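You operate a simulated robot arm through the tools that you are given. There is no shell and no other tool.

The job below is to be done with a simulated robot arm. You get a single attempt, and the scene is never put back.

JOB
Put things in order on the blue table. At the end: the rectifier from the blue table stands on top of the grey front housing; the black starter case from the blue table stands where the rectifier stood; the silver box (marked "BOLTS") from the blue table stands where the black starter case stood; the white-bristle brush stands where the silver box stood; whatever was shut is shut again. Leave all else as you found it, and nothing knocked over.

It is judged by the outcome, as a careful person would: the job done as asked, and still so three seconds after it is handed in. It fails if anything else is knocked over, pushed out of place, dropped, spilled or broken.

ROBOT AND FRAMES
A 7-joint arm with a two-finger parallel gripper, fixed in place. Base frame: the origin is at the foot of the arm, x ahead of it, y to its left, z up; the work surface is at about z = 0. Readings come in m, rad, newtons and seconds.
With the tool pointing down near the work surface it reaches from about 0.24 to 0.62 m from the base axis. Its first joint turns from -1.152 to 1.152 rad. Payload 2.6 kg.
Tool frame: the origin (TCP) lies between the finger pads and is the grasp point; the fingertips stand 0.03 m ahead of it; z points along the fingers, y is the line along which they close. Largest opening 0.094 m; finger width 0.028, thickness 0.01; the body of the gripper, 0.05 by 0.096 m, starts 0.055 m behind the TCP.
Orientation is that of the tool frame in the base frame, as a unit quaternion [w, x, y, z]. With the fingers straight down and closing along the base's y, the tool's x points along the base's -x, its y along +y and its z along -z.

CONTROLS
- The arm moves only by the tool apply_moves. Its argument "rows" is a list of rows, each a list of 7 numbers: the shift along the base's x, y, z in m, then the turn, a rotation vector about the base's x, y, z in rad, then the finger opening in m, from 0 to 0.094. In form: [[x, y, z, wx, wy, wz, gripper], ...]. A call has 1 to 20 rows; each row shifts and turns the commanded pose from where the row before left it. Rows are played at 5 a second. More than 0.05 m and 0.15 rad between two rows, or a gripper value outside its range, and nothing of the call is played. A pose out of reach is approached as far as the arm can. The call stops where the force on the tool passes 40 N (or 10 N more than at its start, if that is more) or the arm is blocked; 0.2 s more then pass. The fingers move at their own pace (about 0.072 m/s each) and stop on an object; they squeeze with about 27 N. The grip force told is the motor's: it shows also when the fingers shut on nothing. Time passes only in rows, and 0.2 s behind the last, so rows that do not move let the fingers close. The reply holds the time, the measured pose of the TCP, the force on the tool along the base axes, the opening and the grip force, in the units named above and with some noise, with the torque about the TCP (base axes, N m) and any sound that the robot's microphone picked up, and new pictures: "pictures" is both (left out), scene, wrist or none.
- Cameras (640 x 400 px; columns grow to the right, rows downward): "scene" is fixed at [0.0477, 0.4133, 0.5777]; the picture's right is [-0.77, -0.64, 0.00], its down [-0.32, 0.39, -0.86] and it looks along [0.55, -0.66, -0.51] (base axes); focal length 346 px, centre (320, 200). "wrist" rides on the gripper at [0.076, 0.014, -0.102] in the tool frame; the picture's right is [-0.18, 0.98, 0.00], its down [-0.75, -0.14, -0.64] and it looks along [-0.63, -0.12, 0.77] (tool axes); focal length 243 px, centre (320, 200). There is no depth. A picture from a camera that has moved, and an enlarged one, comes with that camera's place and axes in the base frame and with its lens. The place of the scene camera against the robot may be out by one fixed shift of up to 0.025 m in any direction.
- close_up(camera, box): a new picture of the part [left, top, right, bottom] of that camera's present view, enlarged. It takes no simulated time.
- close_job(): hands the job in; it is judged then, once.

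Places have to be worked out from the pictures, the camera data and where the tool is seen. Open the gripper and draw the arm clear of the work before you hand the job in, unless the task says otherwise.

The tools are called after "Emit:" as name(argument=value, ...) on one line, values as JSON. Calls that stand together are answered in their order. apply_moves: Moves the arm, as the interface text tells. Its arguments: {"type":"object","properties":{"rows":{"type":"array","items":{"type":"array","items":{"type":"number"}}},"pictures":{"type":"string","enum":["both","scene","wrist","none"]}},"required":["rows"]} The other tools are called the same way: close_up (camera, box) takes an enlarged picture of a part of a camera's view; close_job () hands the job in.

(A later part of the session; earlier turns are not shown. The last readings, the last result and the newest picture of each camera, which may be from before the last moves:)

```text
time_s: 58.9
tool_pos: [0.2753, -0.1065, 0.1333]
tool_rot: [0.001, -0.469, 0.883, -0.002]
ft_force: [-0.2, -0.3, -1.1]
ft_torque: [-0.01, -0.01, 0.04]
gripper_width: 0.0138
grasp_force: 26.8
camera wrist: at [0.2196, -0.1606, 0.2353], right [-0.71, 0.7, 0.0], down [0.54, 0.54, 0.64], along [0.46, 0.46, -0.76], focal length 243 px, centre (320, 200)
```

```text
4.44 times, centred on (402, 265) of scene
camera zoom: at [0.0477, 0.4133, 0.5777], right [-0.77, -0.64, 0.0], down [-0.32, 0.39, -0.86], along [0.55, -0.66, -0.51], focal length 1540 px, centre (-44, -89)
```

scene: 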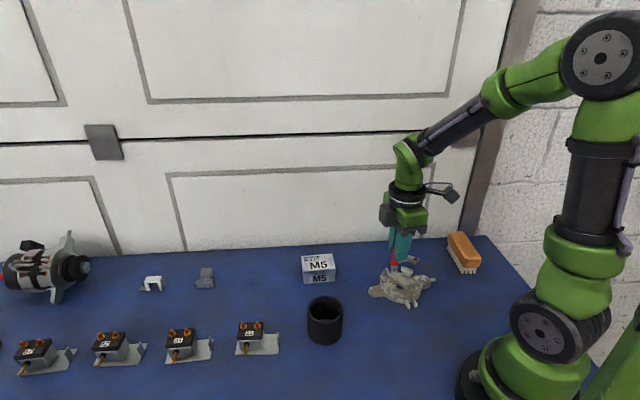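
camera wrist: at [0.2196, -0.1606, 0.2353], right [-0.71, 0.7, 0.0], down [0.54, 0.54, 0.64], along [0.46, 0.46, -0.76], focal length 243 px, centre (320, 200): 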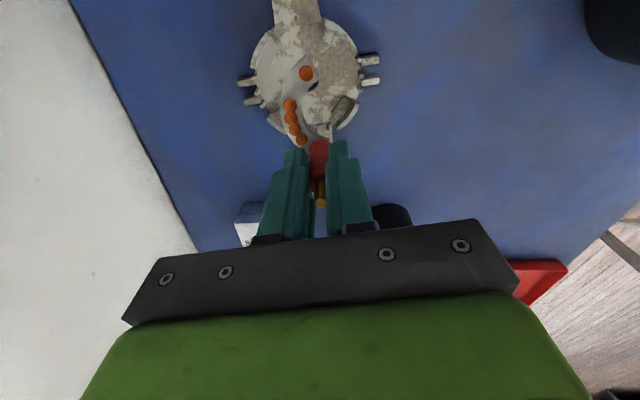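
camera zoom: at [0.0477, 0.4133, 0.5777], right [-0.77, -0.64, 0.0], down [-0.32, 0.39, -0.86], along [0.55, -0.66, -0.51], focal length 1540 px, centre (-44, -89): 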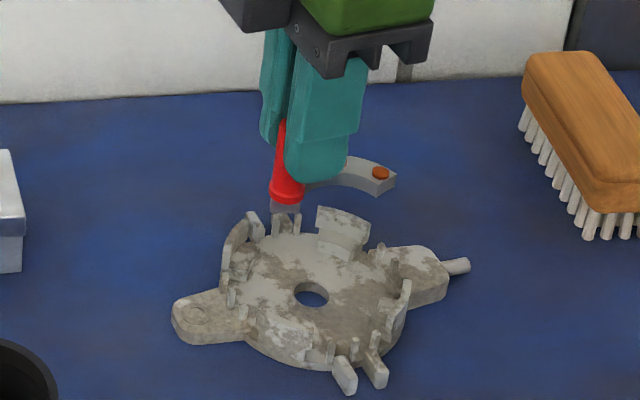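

The housing hasn't moved and the rectifier's attitude and position match plan within 2–3 mm. I correct that offset and lower to just above the disc.

Emit:
apply_moves(rows=[[0.0042, -0.0023, -0.02, 0, 0, 0, 0.0], [0, 0, -0.018, 0, 0, 0, 0.0], [0, 0, -0.012, 0, 0, 0, 0.0], [0, 0, 0, 0, 0, 0, 0.0]])

Emit:
close_up(camera="wrist", box=[208, 40, 432, 210])

Emit:
close_up(camera="scene", box=[362, 245, 442, 310])

```text
time_s: 59.9
tool_pos: [0.2807, -0.1102, 0.0849]
tool_rot: [0.003, -0.468, 0.884, -0.002]
ft_force: [1.1, 0.0, -1.6]
ft_torque: [0.03, 0.0, 0.02]
gripper_width: 0.0136
grasp_force: 26.9
camera wrist: at [0.2251, -0.1651, 0.185], right [-0.71, 0.7, 0.0], down [0.54, 0.54, 0.64], along [0.46, 0.46, -0.76], focal length 243 px, centre (320, 200)
```

scene: 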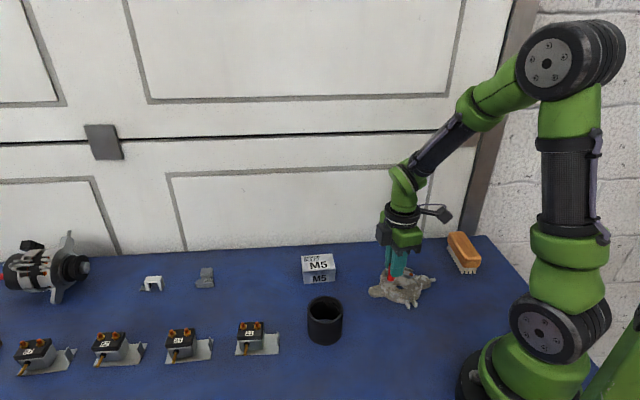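
wrist: 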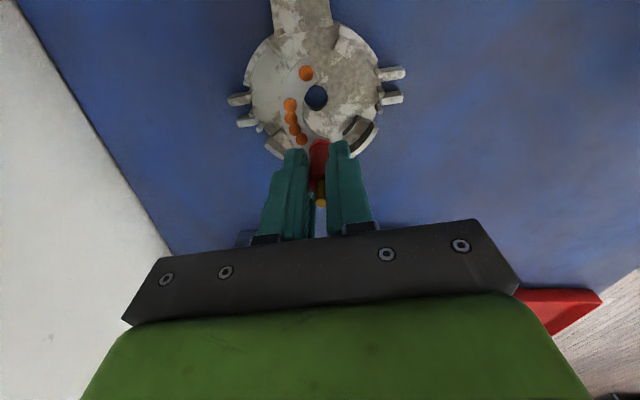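

```text
2.35 times, centred on (320, 125) of wrist
camera zoom: at [0.2251, -0.1651, 0.185], right [-0.71, 0.7, 0.0], down [0.54, 0.54, 0.64], along [0.46, 0.46, -0.76], focal length 571 px, centre (320, 376)
```

zoom: 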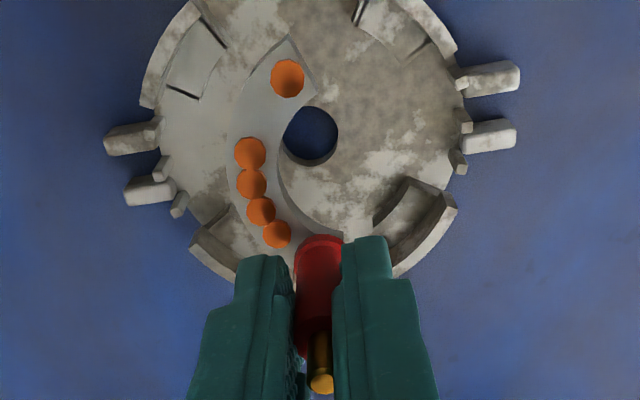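

```text
6.15 times, centred on (402, 278) of scene
camera zoom: at [0.0477, 0.4133, 0.5777], right [-0.77, -0.64, 0.0], down [-0.32, 0.39, -0.86], along [0.55, -0.66, -0.51], focal length 2132 px, centre (-185, -277)
```

zoom: 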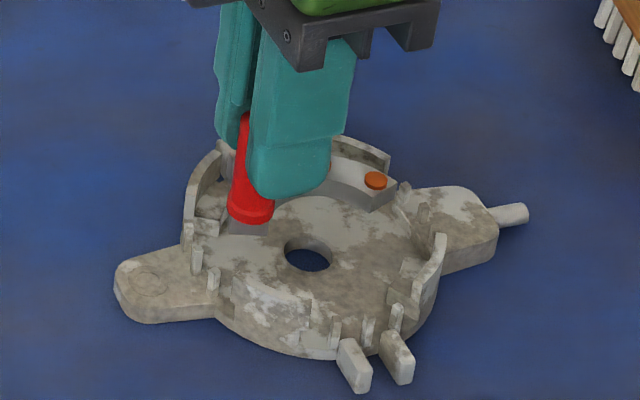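

All four blocks are clear of the plate. I shift back 2 mm from the wall side and lower in small steps, feeling for contact.

Emit:
apply_moves(rows=[[-0.0015, 0.0018, -0.004, 0, 0, 0, 0.0], [0, 0, -0.003, 0, 0, 0, 0.0], [0, 0, 0, 0, 0, 0, 0.0]], pictures="none")

Emit:
apply_moves(rows=[[0, 0, -0.0015, 0, 0, 0, 0.0], [0, 0, 0, 0, 0, 0, 0.0]], pictures="none")

```text
time_s: 60.5
tool_pos: [0.281, -0.111, 0.0793]
tool_rot: [0.003, -0.467, 0.884, -0.002]
ft_force: [-3.1, 1.3, 7.3]
ft_torque: [0.17, 0.12, 0.04]
gripper_width: 0.0136
grasp_force: 27.1
stopped in row 3: the force on the tool passed its limit at 46 N (the readings are from after the stop); the commanded pose is now the measured one
```

```text
time_s: 60.9
tool_pos: [0.2814, -0.1091, 0.0793]
tool_rot: [0.004, -0.466, 0.885, -0.001]
ft_force: [-2.6, 1.8, 9.0]
ft_torque: [0.19, 0.09, 0.0]
gripper_width: 0.0135
grasp_force: 26.9
stopped in row 2: the force on the tool passed its limit at 46 N (the readings are from after the stop); the commanded pose is now the measured one
```

Contact came at rectifier-bottom height ≈0.021, consistent with the disc's top surface. I check that it sits flat before releasing.

Emit:
close_up(camera="scene", box=[362, 245, 442, 310])

Emit:
close_up(camera="wrist", box=[208, 40, 432, 210])

```text
6.15 times, centred on (402, 278) of scene
camera zoom: at [0.0477, 0.4133, 0.5777], right [-0.77, -0.64, 0.0], down [-0.32, 0.39, -0.86], along [0.55, -0.66, -0.51], focal length 2132 px, centre (-185, -277)
```

zoom: 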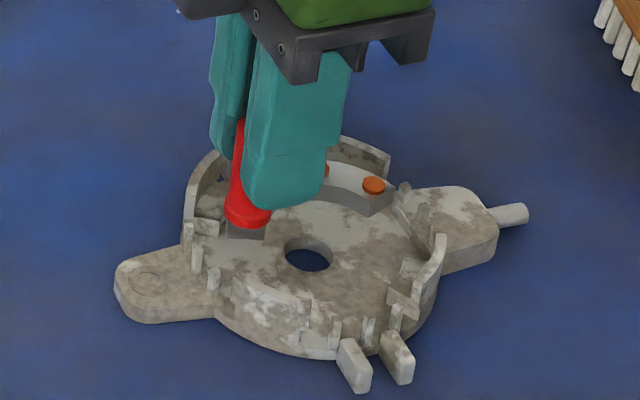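

```text
2.35 times, centred on (320, 125) of wrist
camera zoom: at [0.2255, -0.1641, 0.1798], right [-0.71, 0.71, -0.01], down [0.54, 0.54, 0.65], along [0.46, 0.45, -0.76], focal length 571 px, centre (320, 376)
```

zoom: 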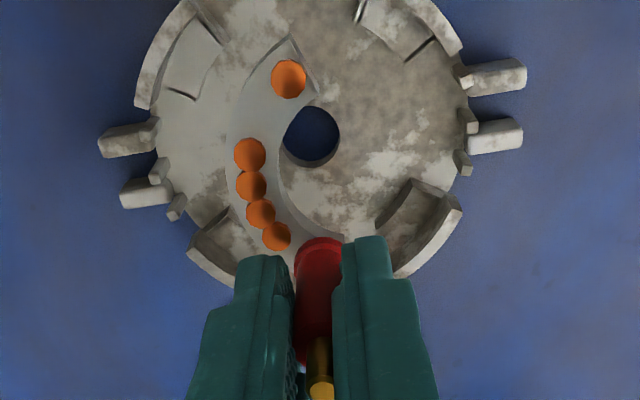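

The height suggests it might be resting on something other than the disc face, so I look much closer before releasing.

Emit:
close_up(camera="scene", box=[376, 258, 424, 294])

Emit:
close_up(camera="scene", box=[364, 270, 412, 308])

Emit:
close_up(camera="wrist", box=[270, 70, 390, 160])

```text
11.11 times, centred on (400, 276) of scene
camera zoom: at [0.0477, 0.4133, 0.5777], right [-0.77, -0.64, 0.0], down [-0.32, 0.39, -0.86], along [0.55, -0.66, -0.51], focal length 3849 px, centre (-569, -644)
```

zoom: 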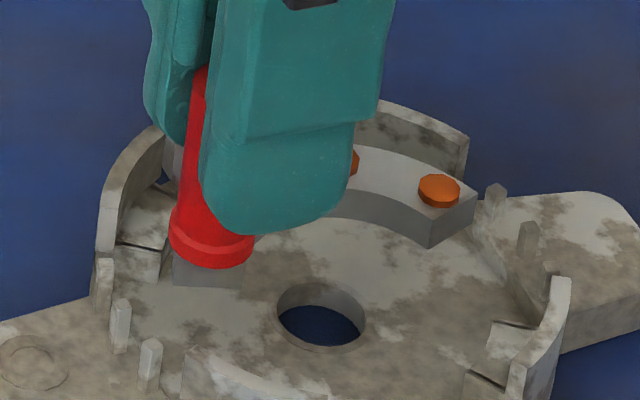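

```text
10.53 times, centred on (388, 289) of scene
camera zoom: at [0.0477, 0.4133, 0.5777], right [-0.77, -0.64, 0.0], down [-0.32, 0.39, -0.86], along [0.55, -0.66, -0.51], focal length 3646 px, centre (-396, -737)
```

zoom: 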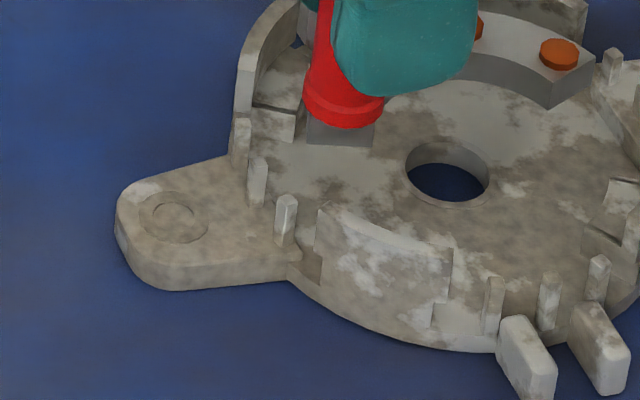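

```text
4.44 times, centred on (330, 115) of wrist
camera zoom: at [0.2255, -0.1641, 0.1798], right [-0.71, 0.71, -0.01], down [0.54, 0.54, 0.65], along [0.46, 0.45, -0.76], focal length 1078 px, centre (276, 578)
```

zoom: 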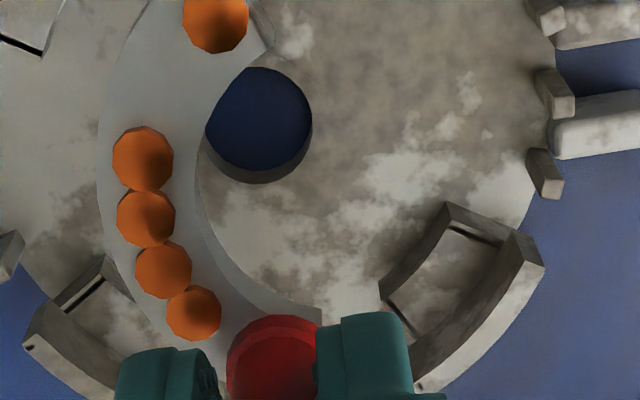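

Now it's clear: the plate's outer edge is catching the corner of one rim block, which also explains the earlier tip-over. I raise 6 mm, shift about 4.5 mm away from that block, and re-check.

Emit:
apply_moves(rows=[[0, 0, 0.006, 0, 0, 0, 0.0], [-0.0032, 0.0032, 0, 0, 0, 0, 0.0], [0, 0, 0, 0, 0, 0, 0.0]], pictures="wrist")

Emit:
close_up(camera="wrist", box=[270, 60, 390, 150])

Emit:
close_up(camera="scene", box=[376, 258, 424, 294])

```text
time_s: 61.7
tool_pos: [0.2775, -0.1061, 0.0846]
tool_rot: [0.004, -0.466, 0.885, -0.002]
ft_force: [-0.3, -0.1, -0.3]
ft_torque: [0.03, -0.02, 0.02]
gripper_width: 0.0137
grasp_force: 27.2
camera wrist: at [0.2221, -0.1605, 0.1859], right [-0.71, 0.71, -0.01], down [0.54, 0.54, 0.65], along [0.46, 0.45, -0.76], focal length 243 px, centre (320, 200)
```

wrist: 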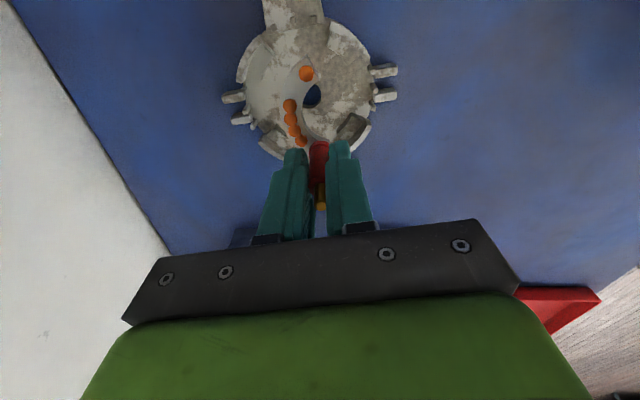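

```text
4.44 times, centred on (330, 105) of wrist
camera zoom: at [0.2221, -0.1605, 0.1859], right [-0.71, 0.71, -0.01], down [0.54, 0.54, 0.65], along [0.46, 0.45, -0.76], focal length 1078 px, centre (276, 622)
```

zoom: 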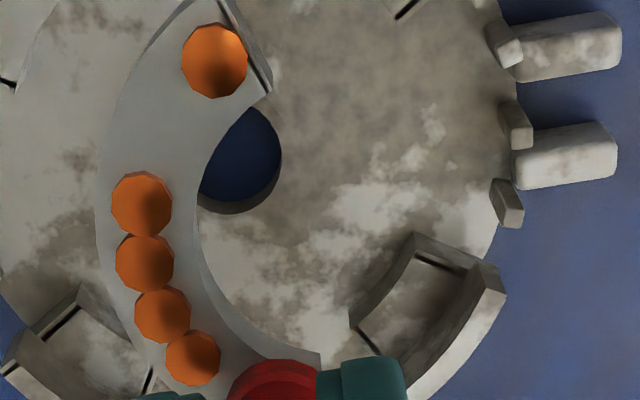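

```text
11.11 times, centred on (400, 276) of scene
camera zoom: at [0.0477, 0.4133, 0.5777], right [-0.77, -0.64, 0.0], down [-0.32, 0.39, -0.86], along [0.55, -0.66, -0.51], focal length 3849 px, centre (-569, -644)
```

zoom: 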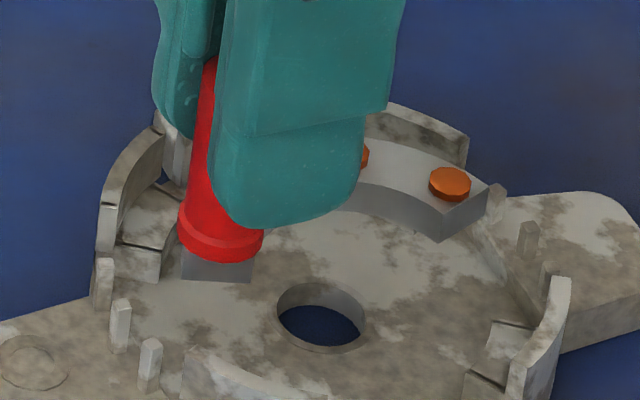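

I check the other end of the plate in the wrist view as well, since it may now be near the lug-side pegs.

Emit:
close_up(camera="wrist", box=[226, 10, 394, 160])

```text
2.67 times, centred on (310, 85) of wrist
camera zoom: at [0.2221, -0.1605, 0.1859], right [-0.71, 0.71, -0.01], down [0.54, 0.54, 0.65], along [0.46, 0.45, -0.76], focal length 647 px, centre (347, 507)
```

zoom: 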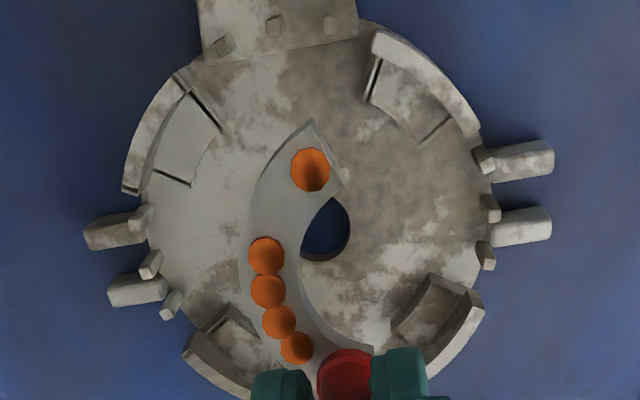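

The plate can move a few millimetres towards the upper lug (image-up), which frees it from both lower blocks. I shift that way and look again.

Emit:
apply_moves(rows=[[-0.0042, -0.0028, 0, 0, 0, 0, 0.0], [0, 0, -0.003, 0, 0, 0, 0.0], [0, 0, 0, 0, 0, 0, 0.0]], pictures="none")

Emit:
close_up(camera="wrist", box=[226, 10, 394, 160])

Emit:
close_up(camera="scene", box=[376, 258, 424, 294])

```text
time_s: 62.5
tool_pos: [0.2741, -0.1087, 0.0813]
tool_rot: [0.004, -0.466, 0.885, -0.002]
ft_force: [0.6, 0.6, -0.4]
ft_torque: [0.03, -0.02, 0.01]
gripper_width: 0.0134
grasp_force: 26.7
```

```text
2.67 times, centred on (310, 85) of wrist
camera zoom: at [0.2177, -0.1631, 0.1824], right [-0.71, 0.71, -0.01], down [0.54, 0.54, 0.65], along [0.46, 0.45, -0.76], focal length 647 px, centre (347, 507)
```

zoom: 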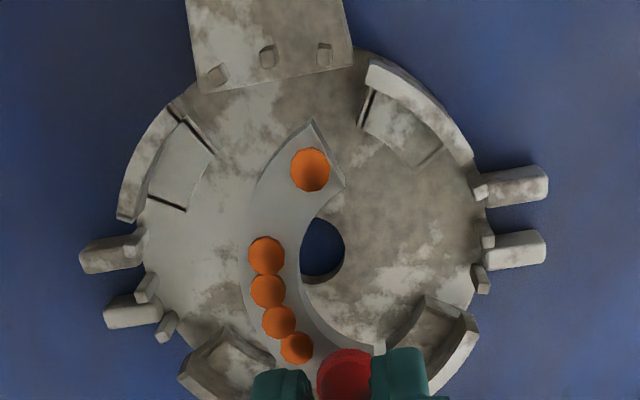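

```text
11.11 times, centred on (400, 276) of scene
camera zoom: at [0.0477, 0.4133, 0.5777], right [-0.77, -0.64, 0.0], down [-0.32, 0.39, -0.86], along [0.55, -0.66, -0.51], focal length 3849 px, centre (-569, -644)
```

zoom: 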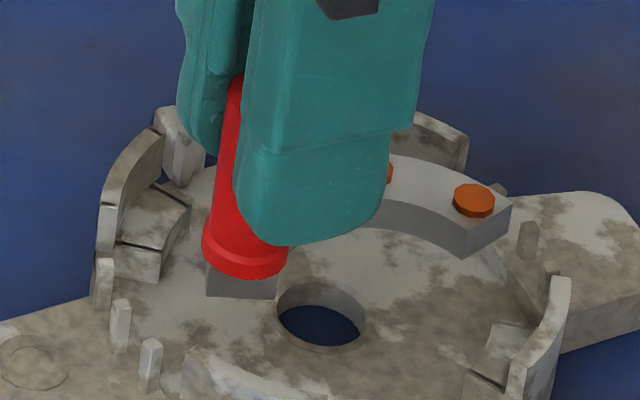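

Triangulating again, the disc face is actually lower (z≈0.005), so both earlier contacts were on the block or wall edges. In the shifted position the whole plate lies within free space, so I keep lowering carefully.

Emit:
apply_moves(rows=[[0, 0, -0.003, 0, 0, 0, 0.0], [0, 0, -0.003, 0, 0, 0, 0.0], [0, 0, 0, 0, 0, 0, 0.0]], pictures="none")

Emit:
close_up(camera="wrist", box=[226, 10, 394, 160])

Emit:
close_up(camera="scene", box=[376, 258, 424, 294])

```text
time_s: 63.1
tool_pos: [0.2751, -0.1086, 0.0789]
tool_rot: [0.004, -0.464, 0.886, -0.003]
ft_force: [-3.4, 0.9, 7.0]
ft_torque: [0.11, 0.11, 0.03]
gripper_width: 0.0138
grasp_force: 27.3
stopped in row 2: the force on the tool passed its limit at 55 N (the readings are from after the stop); the commanded pose is now the measured one
```

```text
2.67 times, centred on (310, 85) of wrist
camera zoom: at [0.2186, -0.1636, 0.1798], right [-0.7, 0.71, -0.01], down [0.54, 0.54, 0.65], along [0.46, 0.45, -0.76], focal length 647 px, centre (347, 507)
```

zoom: 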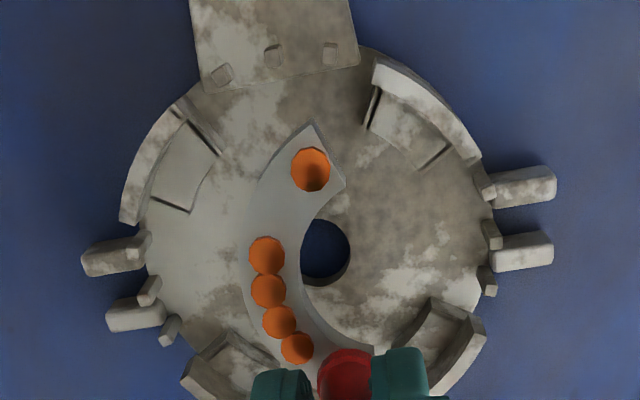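

```text
11.11 times, centred on (400, 276) of scene
camera zoom: at [0.0477, 0.4133, 0.5777], right [-0.77, -0.64, 0.0], down [-0.32, 0.39, -0.86], along [0.55, -0.66, -0.51], focal length 3849 px, centre (-569, -644)
```

zoom: 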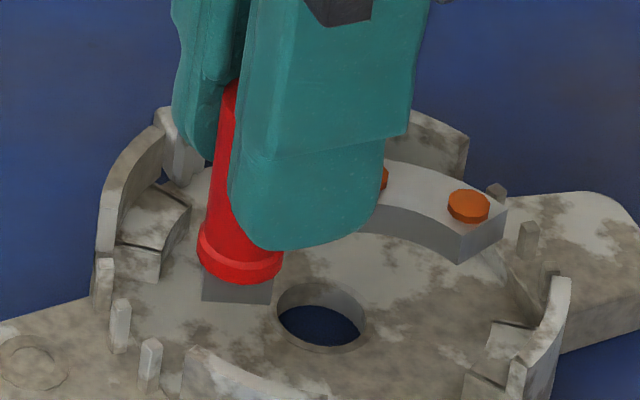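

It stops again at the same height in a different place, so the housing's effective support surface is at z≈0.022 (level with the block tops) and the plate is level on it. The fingertips are well above the walls, so I relieve the load slightly and open wide before any upward motion.

Emit:
apply_moves(rows=[[0, 0, 0.0005, 0, 0, 0, 0.0], [0, 0, 0, 0, 0, 0, 0.03], [0, 0, 0, 0, 0, 0, 0.05], [0, 0, 0, 0, 0, 0, 0.05]])

Emit:
close_up(camera="wrist", box=[226, 10, 394, 160])

Emit:
close_up(camera="scene", box=[376, 250, 424, 286])

```text
time_s: 64.1
tool_pos: [0.2757, -0.1079, 0.0785]
tool_rot: [0.004, -0.465, 0.885, -0.003]
ft_force: [0.1, -0.9, -0.7]
ft_torque: [0.02, 0.0, -0.02]
gripper_width: 0.0501
grasp_force: 0.0
camera wrist: at [0.2186, -0.1631, 0.18], right [-0.7, 0.71, -0.01], down [0.54, 0.54, 0.65], along [0.46, 0.45, -0.76], focal length 243 px, centre (320, 200)
```

scene: 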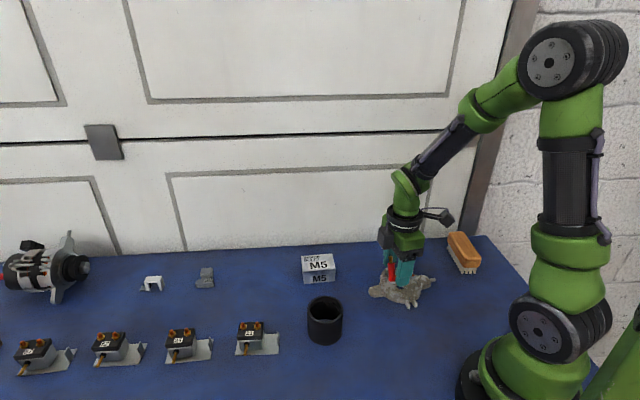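
wrist: 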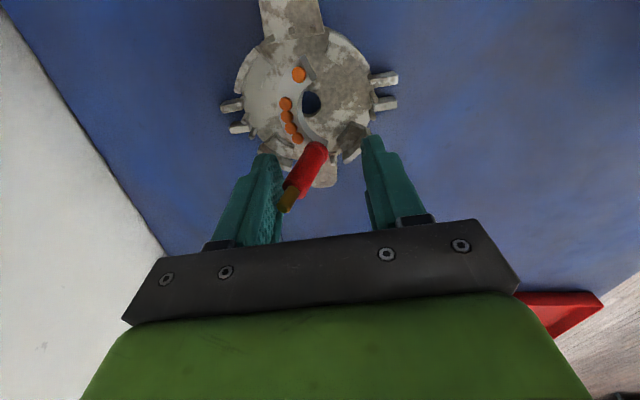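

```text
2.67 times, centred on (310, 85) of wrist
camera zoom: at [0.2186, -0.1631, 0.18], right [-0.7, 0.71, -0.01], down [0.54, 0.54, 0.65], along [0.46, 0.45, -0.76], focal length 647 px, centre (347, 507)
```

zoom: 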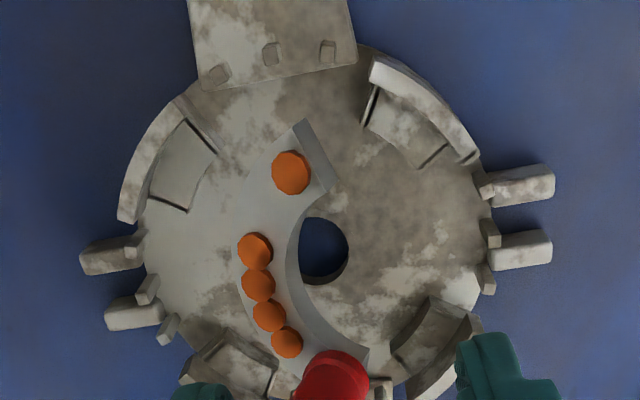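

```text
11.11 times, centred on (400, 268) of scene
camera zoom: at [0.0477, 0.4133, 0.5777], right [-0.77, -0.64, 0.0], down [-0.32, 0.39, -0.86], along [0.55, -0.66, -0.51], focal length 3849 px, centre (-569, -556)
```

zoom: 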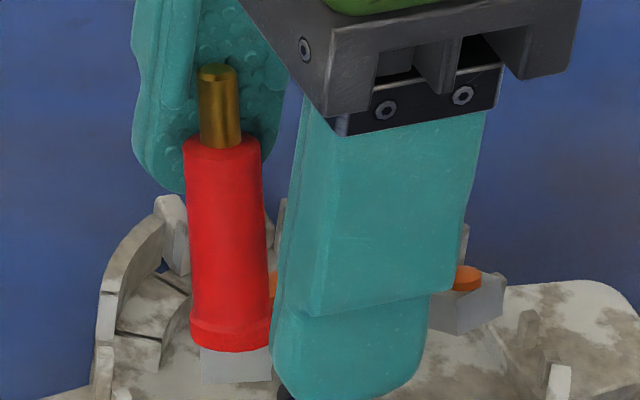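

On opening, the post leans towards the apex side onto the finger, so the housing supports only the two ends of the plate here (near the lugs). I close again to catch it upright before it can fall.

Emit:
apply_moves(rows=[[0, 0, 0, 0, 0, 0, 0.03], [0, 0, 0, 0, 0, 0, 0.015], [0, 0, 0, 0, 0, 0, 0.0], [0, 0, 0, 0, 0, 0, 0.0]])

Emit:
close_up(camera="wrist", box=[226, 40, 394, 200])

Emit:
close_up(camera="scene", box=[376, 250, 424, 286])

```text
time_s: 65.1
tool_pos: [0.2753, -0.1082, 0.0782]
tool_rot: [0.004, -0.465, 0.885, -0.003]
ft_force: [0.9, 0.0, 2.1]
ft_torque: [0.03, 0.05, -0.01]
gripper_width: 0.0136
grasp_force: 27.2
camera wrist: at [0.2186, -0.1631, 0.18], right [-0.7, 0.71, -0.01], down [0.54, 0.54, 0.65], along [0.46, 0.45, -0.76], focal length 243 px, centre (320, 200)
```

scene: 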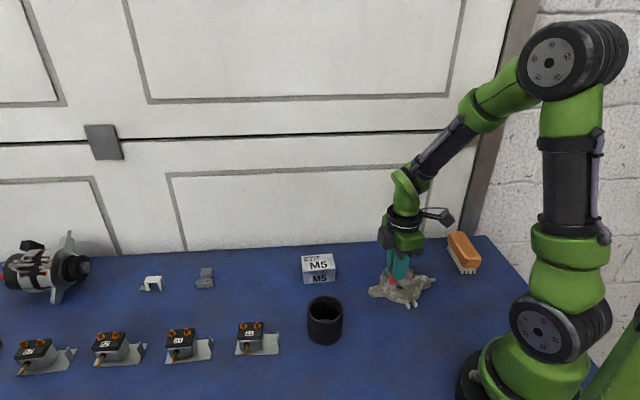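
wrist: 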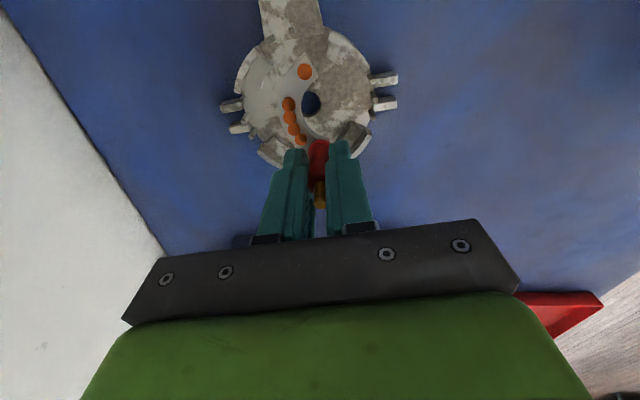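

```text
2.50 times, centred on (310, 120) of wrist
camera zoom: at [0.2186, -0.1631, 0.18], right [-0.7, 0.71, -0.01], down [0.54, 0.54, 0.65], along [0.46, 0.45, -0.76], focal length 606 px, centre (345, 400)
```

zoom: 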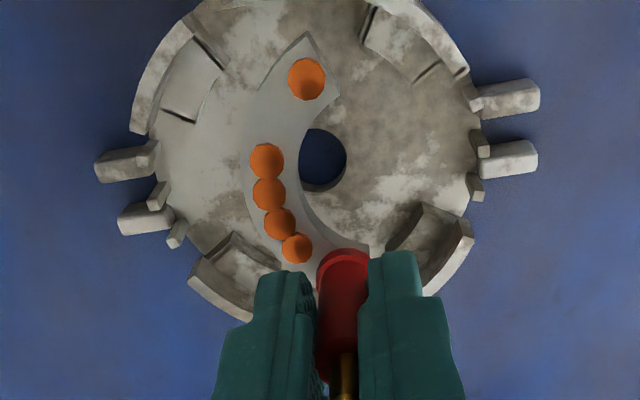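

```text
11.11 times, centred on (400, 268) of scene
camera zoom: at [0.0477, 0.4133, 0.5777], right [-0.77, -0.64, 0.0], down [-0.32, 0.39, -0.86], along [0.55, -0.66, -0.51], focal length 3849 px, centre (-569, -556)
```

zoom: 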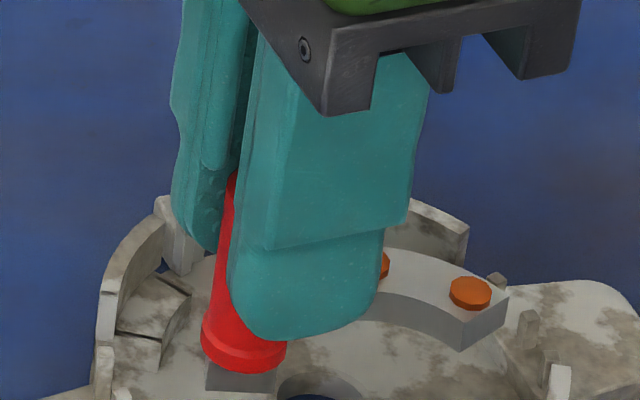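

It is upright in the grip again. The contact torque puts the obstruction at the post end, next to a lug. I'll lift and turn the rectifier -90°, so its ends go into the two gaps without lugs, then feel for the surface there.

Emit:
apply_moves(rows=[[0, 0, 0.02, 0, 0, 0, 0.0], [0, 0, 0.025, 0, 0, 0, 0.0], [0.0006, -0.0032, 0, 0, 0, -0.143, 0.0], [0.0006, -0.0032, 0, 0, 0, -0.143, 0.0], [0.0006, -0.0032, 0, 0, 0, -0.143, 0.0], [0.0006, -0.0032, 0, 0, 0, -0.143, 0.0], [0.0006, -0.0032, 0, 0, 0, -0.143, 0.0], [0.0006, -0.0032, 0, 0, 0, -0.143, 0.0], [0.0006, -0.0032, 0, 0, 0, -0.143, 0.0], [0.0006, -0.0032, 0, 0, 0, -0.143, 0.0], [0.0006, -0.0032, 0, 0, 0, -0.143, 0.0], [0.0006, -0.0032, 0, 0, 0, -0.143, 0.0], [0.0007, -0.0028, 0, 0, 0, -0.141, 0.0], [0, 0, 0, 0, 0, 0, 0.0]])

Emit:
close_up(camera="wrist", box=[226, 20, 394, 170])

Emit:
close_up(camera="scene", box=[362, 235, 442, 305])

```text
time_s: 68.1
tool_pos: [0.2827, -0.1433, 0.1249]
tool_rot: [0.002, 0.298, 0.954, -0.005]
ft_force: [-0.1, -0.6, -1.4]
ft_torque: [0.02, -0.01, 0.03]
gripper_width: 0.0135
grasp_force: 26.7
camera wrist: at [0.2274, -0.0877, 0.2254], right [0.71, 0.7, -0.01], down [0.54, -0.54, 0.65], along [0.45, -0.46, -0.76], focal length 243 px, centre (320, 200)
```

scene: 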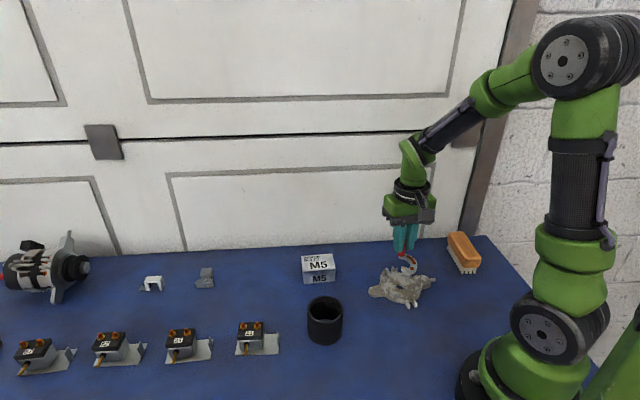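
wrist: 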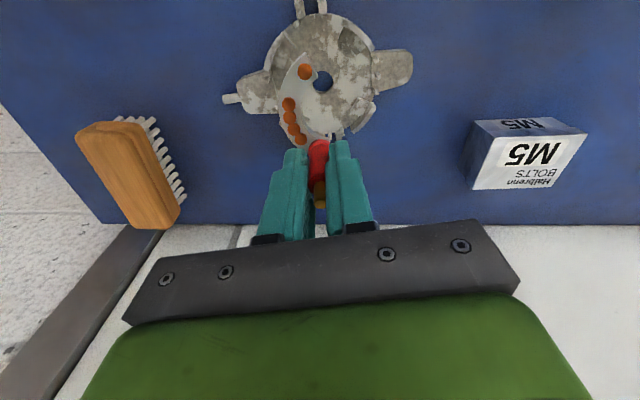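

```text
2.67 times, centred on (310, 95) of wrist
camera zoom: at [0.2274, -0.0877, 0.2254], right [0.71, 0.7, -0.01], down [0.54, -0.54, 0.65], along [0.45, -0.46, -0.76], focal length 647 px, centre (347, 480)
```

zoom: 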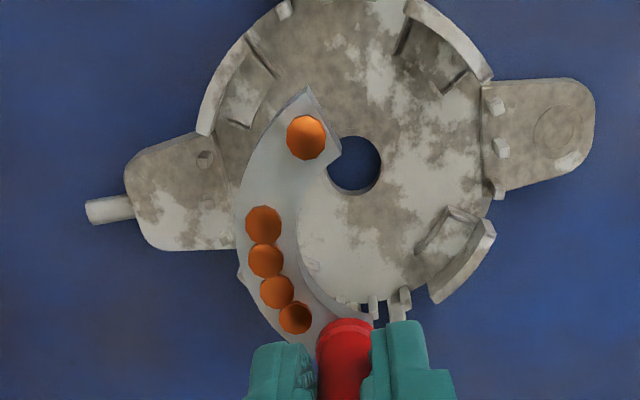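

```text
5.71 times, centred on (402, 270) of scene
camera zoom: at [0.0477, 0.4133, 0.5777], right [-0.77, -0.64, 0.0], down [-0.32, 0.39, -0.86], along [0.55, -0.66, -0.51], focal length 1979 px, centre (-149, -200)
```

zoom: 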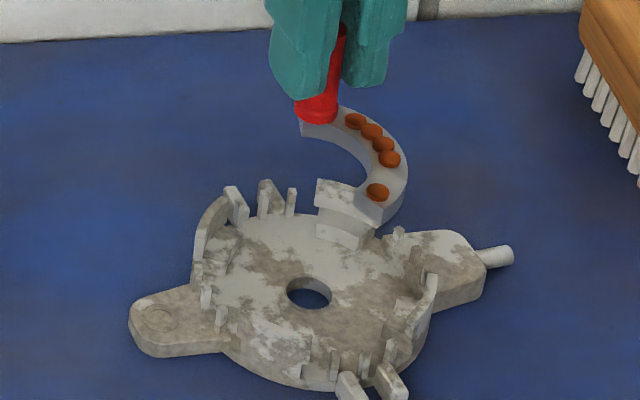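

The ends now line up with the lug-free gaps. I lower in stages, feeling for contact.

Emit:
apply_moves(rows=[[0, 0, -0.02, 0, 0, 0, 0.0], [0, 0, -0.016, 0, 0, 0, 0.0], [0, 0, 0, 0, 0, 0, 0.0]], pictures="none")

Emit:
close_up(camera="wrist", box=[226, 20, 394, 170])

Emit:
close_up(camera="scene", box=[370, 245, 434, 295])

```text
time_s: 68.9
tool_pos: [0.2822, -0.1455, 0.0886]
tool_rot: [0.002, 0.297, 0.955, -0.004]
ft_force: [0.2, 0.1, -1.3]
ft_torque: [0.01, 0.01, 0.0]
gripper_width: 0.0136
grasp_force: 26.9
```

```text
2.67 times, centred on (310, 95) of wrist
camera zoom: at [0.2273, -0.0891, 0.1901], right [0.71, 0.7, -0.01], down [0.54, -0.54, 0.65], along [0.45, -0.46, -0.76], focal length 647 px, centre (347, 480)
```

zoom: 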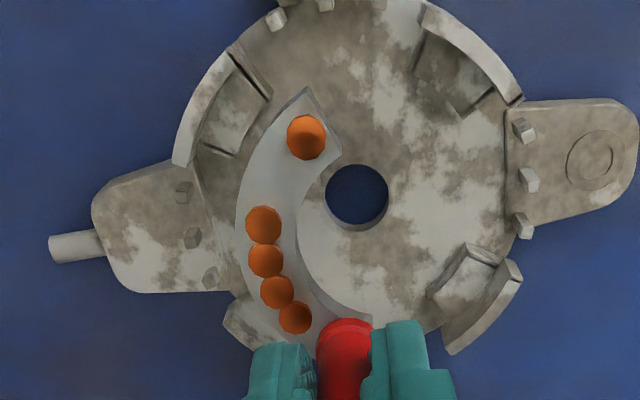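

```text
8.00 times, centred on (402, 270) of scene
camera zoom: at [0.0477, 0.4133, 0.5777], right [-0.77, -0.64, 0.0], down [-0.32, 0.39, -0.86], along [0.55, -0.66, -0.51], focal length 2771 px, centre (-336, -360)
```

zoom: 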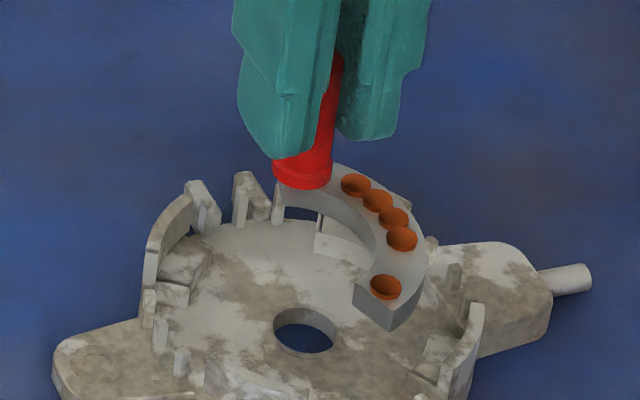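

The plate would catch one block on this side by about 4 mm. I shift away from it (image right/up) and re-check lower down.

Emit:
apply_moves(rows=[[0.0029, 0.0056, 0, 0, 0, 0, 0.0], [0, 0, -0.006, 0, 0, 0, 0.0], [0, 0, 0, 0, 0, 0, 0.0]], pictures="none")

Emit:
close_up(camera="wrist", box=[226, 20, 394, 170])

Emit:
close_up(camera="scene", box=[370, 245, 434, 295])

```text
time_s: 69.7
tool_pos: [0.2853, -0.1396, 0.0815]
tool_rot: [0.001, 0.298, 0.955, -0.005]
ft_force: [0.1, 0.1, -0.5]
ft_torque: [0.03, 0.01, -0.01]
gripper_width: 0.0136
grasp_force: 27.2
```

```text
2.67 times, centred on (310, 95) of wrist
camera zoom: at [0.23, -0.0829, 0.183], right [0.71, 0.7, -0.01], down [0.54, -0.54, 0.65], along [0.45, -0.46, -0.76], focal length 647 px, centre (347, 480)
```

zoom: 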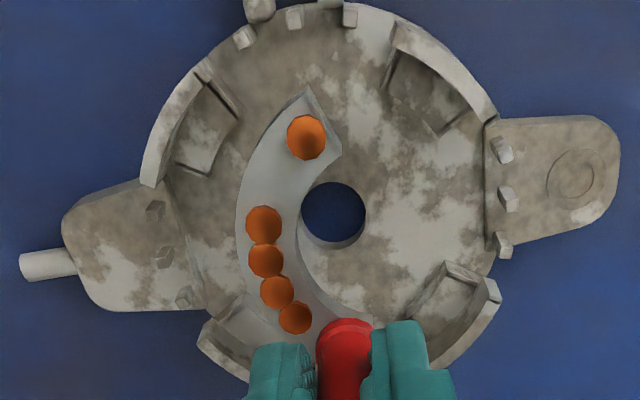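

```text
8.00 times, centred on (402, 270) of scene
camera zoom: at [0.0477, 0.4133, 0.5777], right [-0.77, -0.64, 0.0], down [-0.32, 0.39, -0.86], along [0.55, -0.66, -0.51], focal length 2771 px, centre (-336, -360)
```

zoom: 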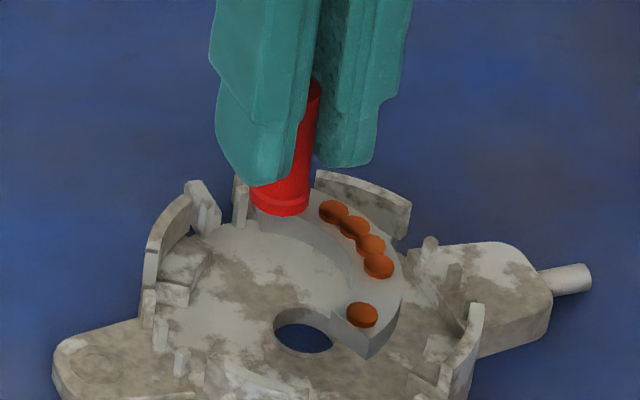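

Now the plate is nearly clear all round, with one corner still tight. I shift 2.5 mm more and lower further in small steps.

Emit:
apply_moves(rows=[[-0.0003, 0.0025, 0, 0, 0, 0, 0.0], [0, 0, -0.003, 0, 0, 0, 0.0], [0, 0, 0, 0, 0, 0, 0.0]], pictures="none")

Emit:
apply_moves(rows=[[0, 0, -0.002, 0, 0, 0, 0.0], [0, 0, 0, 0, 0, 0, 0.0]], pictures="none")

Emit:
apply_moves(rows=[[0, 0, -0.002, 0, 0, 0, 0.0], [0, 0, 0, 0, 0, 0, 0.0]], pictures="none")

Emit:
close_up(camera="wrist", box=[226, 20, 394, 170])

Emit:
close_up(camera="scene", box=[370, 245, 434, 295])

```text
time_s: 70.5
tool_pos: [0.2853, -0.1371, 0.0793]
tool_rot: [0.001, 0.298, 0.955, -0.005]
ft_force: [-0.5, -0.3, -1.6]
ft_torque: [0.01, -0.02, 0.02]
gripper_width: 0.0138
grasp_force: 26.8
```

```text
time_s: 71.1
tool_pos: [0.2841, -0.1368, 0.078]
tool_rot: [0.003, 0.298, 0.955, -0.005]
ft_force: [0.8, -1.3, 14.7]
ft_torque: [0.42, 0.61, 0.02]
gripper_width: 0.0136
grasp_force: 27.6
```

```text
time_s: 71.7
tool_pos: [0.2839, -0.136, 0.075]
tool_rot: [0.003, 0.296, 0.955, -0.005]
ft_force: [5.6, -3.9, 14.4]
ft_torque: [0.14, 0.35, 0.05]
gripper_width: 0.0139
grasp_force: 27.3
```

```text
2.67 times, centred on (310, 95) of wrist
camera zoom: at [0.2298, -0.0797, 0.176], right [0.71, 0.71, -0.01], down [0.54, -0.54, 0.65], along [0.45, -0.46, -0.76], focal length 647 px, centre (347, 480)
```

zoom: 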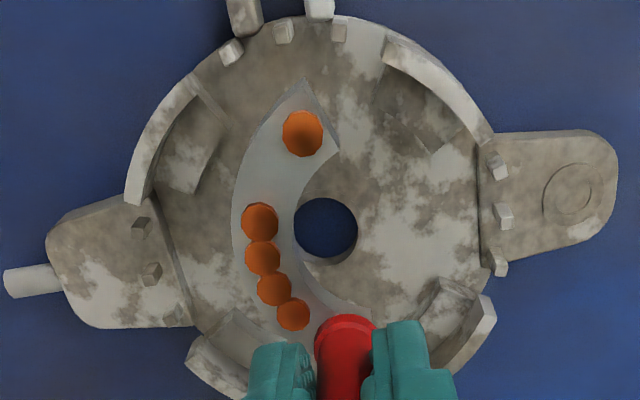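

```text
8.00 times, centred on (402, 270) of scene
camera zoom: at [0.0477, 0.4133, 0.5777], right [-0.77, -0.64, 0.0], down [-0.32, 0.39, -0.86], along [0.55, -0.66, -0.51], focal length 2771 px, centre (-336, -360)
```

zoom: 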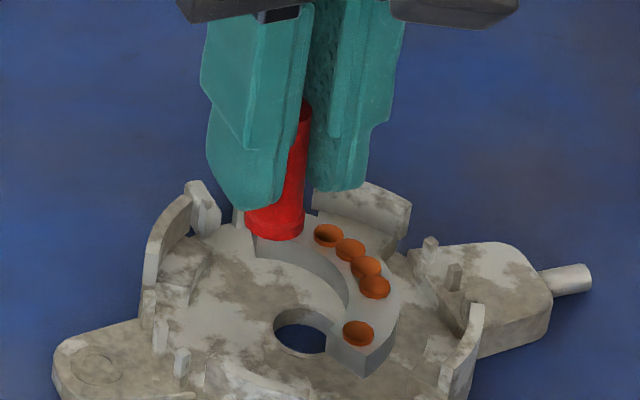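

Contact is again at about z≈0.021, at the plate's outermost corner, so the rim supports things at that height all round while the middle is lower. The plate should therefore sit concentric with the housing, resting along its whole outer arc on the rim blocks. I raise and move it to be concentric.

Emit:
apply_moves(rows=[[0, 0, 0.01, 0, 0, 0, 0.0], [0, 0, 0.01, 0, 0, 0, 0.0], [-0.004, -0.0078, 0, 0, 0, 0, 0.0], [-0.004, -0.0078, 0, 0, 0, 0, 0.0], [0, 0, 0, 0, 0, 0, 0.0]], pictures="none")

Emit:
close_up(camera="wrist", box=[226, 20, 394, 170])

Emit:
close_up(camera="scene", box=[370, 235, 434, 295])

```text
time_s: 72.9
tool_pos: [0.2758, -0.1524, 0.0943]
tool_rot: [0.001, 0.297, 0.955, -0.005]
ft_force: [0.4, -0.2, -1.0]
ft_torque: [-0.02, -0.01, 0.01]
gripper_width: 0.0139
grasp_force: 26.6
```

```text
2.67 times, centred on (310, 95) of wrist
camera zoom: at [0.222, -0.0951, 0.1959], right [0.71, 0.7, -0.01], down [0.54, -0.54, 0.65], along [0.45, -0.46, -0.76], focal length 647 px, centre (347, 480)
```

zoom: 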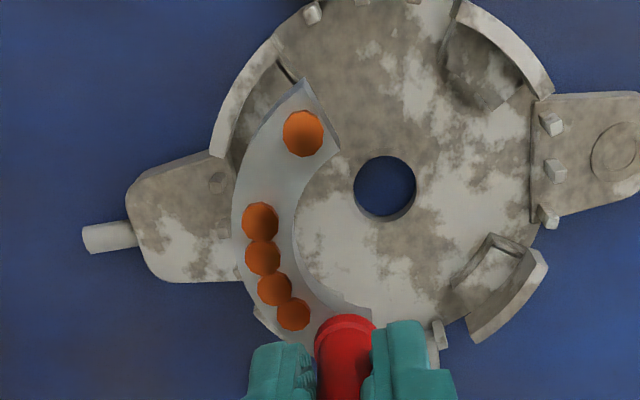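

```text
6.67 times, centred on (402, 265) of scene
camera zoom: at [0.0477, 0.4133, 0.5777], right [-0.77, -0.64, 0.0], down [-0.32, 0.39, -0.86], along [0.55, -0.66, -0.51], focal length 2309 px, centre (-227, -233)
```

zoom: 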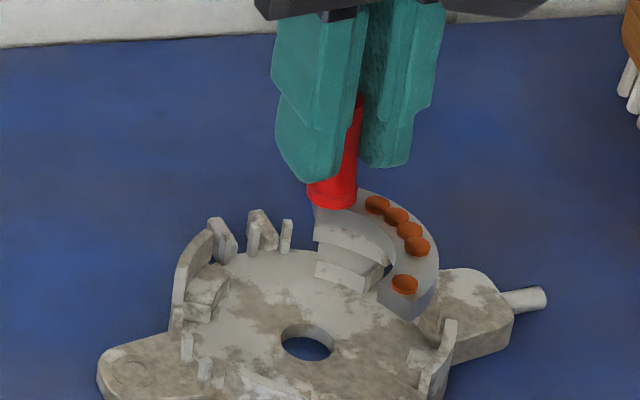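

The plate is now concentric with the housing in the wrist view. I lower gently to feel the support here.

Emit:
apply_moves(rows=[[0, 0, -0.007, 0, 0, 0, 0.0], [0, 0, -0.004, 0, 0, 0, 0.0], [0, 0, 0, 0, 0, 0, 0.0]], pictures="none")

Emit:
apply_moves(rows=[[0, 0, -0.002, 0, 0, 0, 0.0], [0, 0, 0, 0, 0, 0, 0.0]], pictures="none")

Emit:
apply_moves(rows=[[0, 0, -0.0015, 0, 0, 0, 0.0], [0, 0, 0, 0, 0, 0, 0.0]], pictures="none")

Emit:
close_up(camera="wrist", box=[226, 20, 394, 170])

Emit:
close_up(camera="scene", box=[370, 235, 434, 295])

```text
time_s: 73.7
tool_pos: [0.277, -0.1507, 0.0839]
tool_rot: [0.001, 0.298, 0.955, -0.005]
ft_force: [-0.1, 0.9, -0.9]
ft_torque: [-0.01, 0.0, 0.0]
gripper_width: 0.0139
grasp_force: 27.2
```

```text
time_s: 74.3
tool_pos: [0.2771, -0.1513, 0.0811]
tool_rot: [0.001, 0.297, 0.955, -0.005]
ft_force: [0.4, 0.6, -1.3]
ft_torque: [0.0, 0.0, 0.0]
gripper_width: 0.0139
grasp_force: 26.8
```

```text
time_s: 74.9
tool_pos: [0.2764, -0.152, 0.0814]
tool_rot: [0.001, 0.298, 0.955, -0.005]
ft_force: [0.1, -0.7, -0.6]
ft_torque: [0.01, 0.02, -0.04]
gripper_width: 0.0138
grasp_force: 26.8
```

```text
2.67 times, centred on (310, 95) of wrist
camera zoom: at [0.2216, -0.0955, 0.1823], right [0.71, 0.7, -0.01], down [0.54, -0.54, 0.65], along [0.45, -0.46, -0.76], focal length 647 px, centre (347, 480)
```

zoom: 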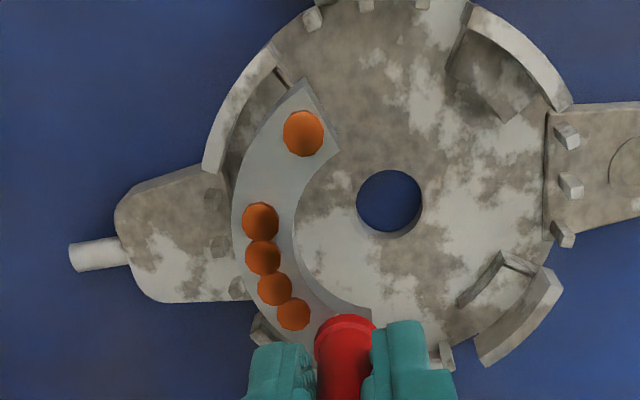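

```text
6.67 times, centred on (402, 265) of scene
camera zoom: at [0.0477, 0.4133, 0.5777], right [-0.77, -0.64, 0.0], down [-0.32, 0.39, -0.86], along [0.55, -0.66, -0.51], focal length 2309 px, centre (-227, -233)
```

zoom: 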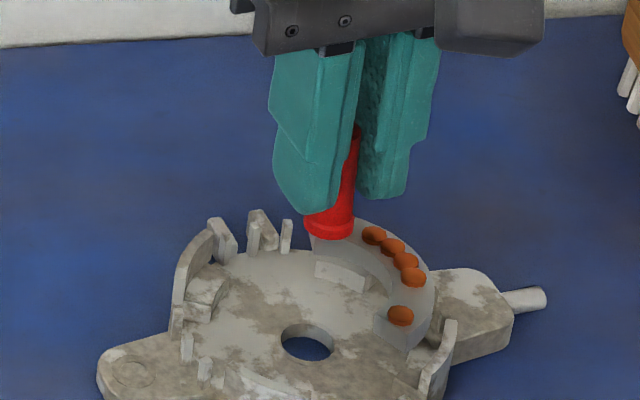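

It is concentric to within about 1 mm, with no contact yet. I continue down.

Emit:
apply_moves(rows=[[0, 0, -0.002, 0, 0, 0, 0.0], [0, 0, 0, 0, 0, 0, 0.0]], pictures="none")

Emit:
apply_moves(rows=[[0, 0, -0.002, 0, 0, 0, 0.0], [0, 0, 0, 0, 0, 0, 0.0]], pictures="none")

Emit:
close_up(camera="scene", box=[370, 235, 434, 295])

```text
time_s: 75.5
tool_pos: [0.2764, -0.1522, 0.0798]
tool_rot: [0.001, 0.297, 0.955, -0.005]
ft_force: [-0.9, 0.2, 3.3]
ft_torque: [0.01, -0.05, 0.0]
gripper_width: 0.0143
grasp_force: 27.3
```

```text
time_s: 76.1
tool_pos: [0.2775, -0.1527, 0.0781]
tool_rot: [0.002, 0.297, 0.955, -0.005]
ft_force: [-0.9, 2.7, 21.4]
ft_torque: [0.06, -0.14, 0.04]
gripper_width: 0.0143
grasp_force: 27.3
```

```text
6.67 times, centred on (402, 265) of scene
camera zoom: at [0.0476, 0.4133, 0.5777], right [-0.77, -0.64, 0.0], down [-0.32, 0.39, -0.86], along [0.55, -0.66, -0.51], focal length 2309 px, centre (-227, -233)
```

zoom: 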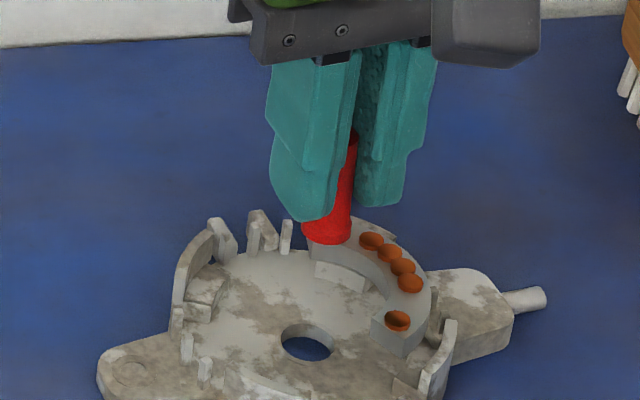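

Contact at the same height (bottom ≈0.022) near the post end, now with blocks beneath the whole arc. I relax the press and open only a few millimetres to see whether it stays level.

Emit:
apply_moves(rows=[[0, 0, 0.001, 0, 0, 0, 0.0], [0, 0, 0, 0, 0, 0, 0.022], [0, 0, 0, 0, 0, 0, 0.022], [0, 0, 0, 0, 0, 0, 0.022]], pictures="none")

Emit:
close_up(camera="wrist", box=[226, 40, 394, 200])

Emit:
close_up(camera="scene", box=[370, 235, 434, 295])

```text
time_s: 77.1
tool_pos: [0.2755, -0.1523, 0.0775]
tool_rot: [0.001, 0.297, 0.955, -0.004]
ft_force: [-0.2, -0.2, -0.4]
ft_torque: [0.01, 0.01, 0.02]
gripper_width: 0.0222
grasp_force: 0.0
```

```text
2.50 times, centred on (310, 120) of wrist
camera zoom: at [0.222, -0.0961, 0.1778], right [0.71, 0.7, -0.01], down [0.54, -0.54, 0.65], along [0.45, -0.46, -0.76], focal length 606 px, centre (345, 400)
```

zoom: 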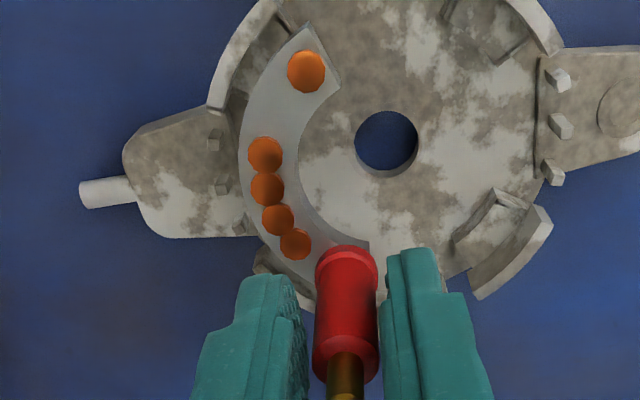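

```text
6.67 times, centred on (402, 265) of scene
camera zoom: at [0.0477, 0.4133, 0.5777], right [-0.77, -0.64, 0.0], down [-0.32, 0.39, -0.86], along [0.55, -0.66, -0.51], focal length 2309 px, centre (-227, -233)
```

zoom: 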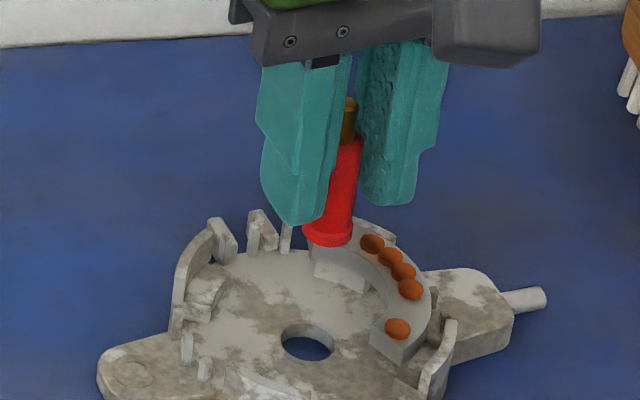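

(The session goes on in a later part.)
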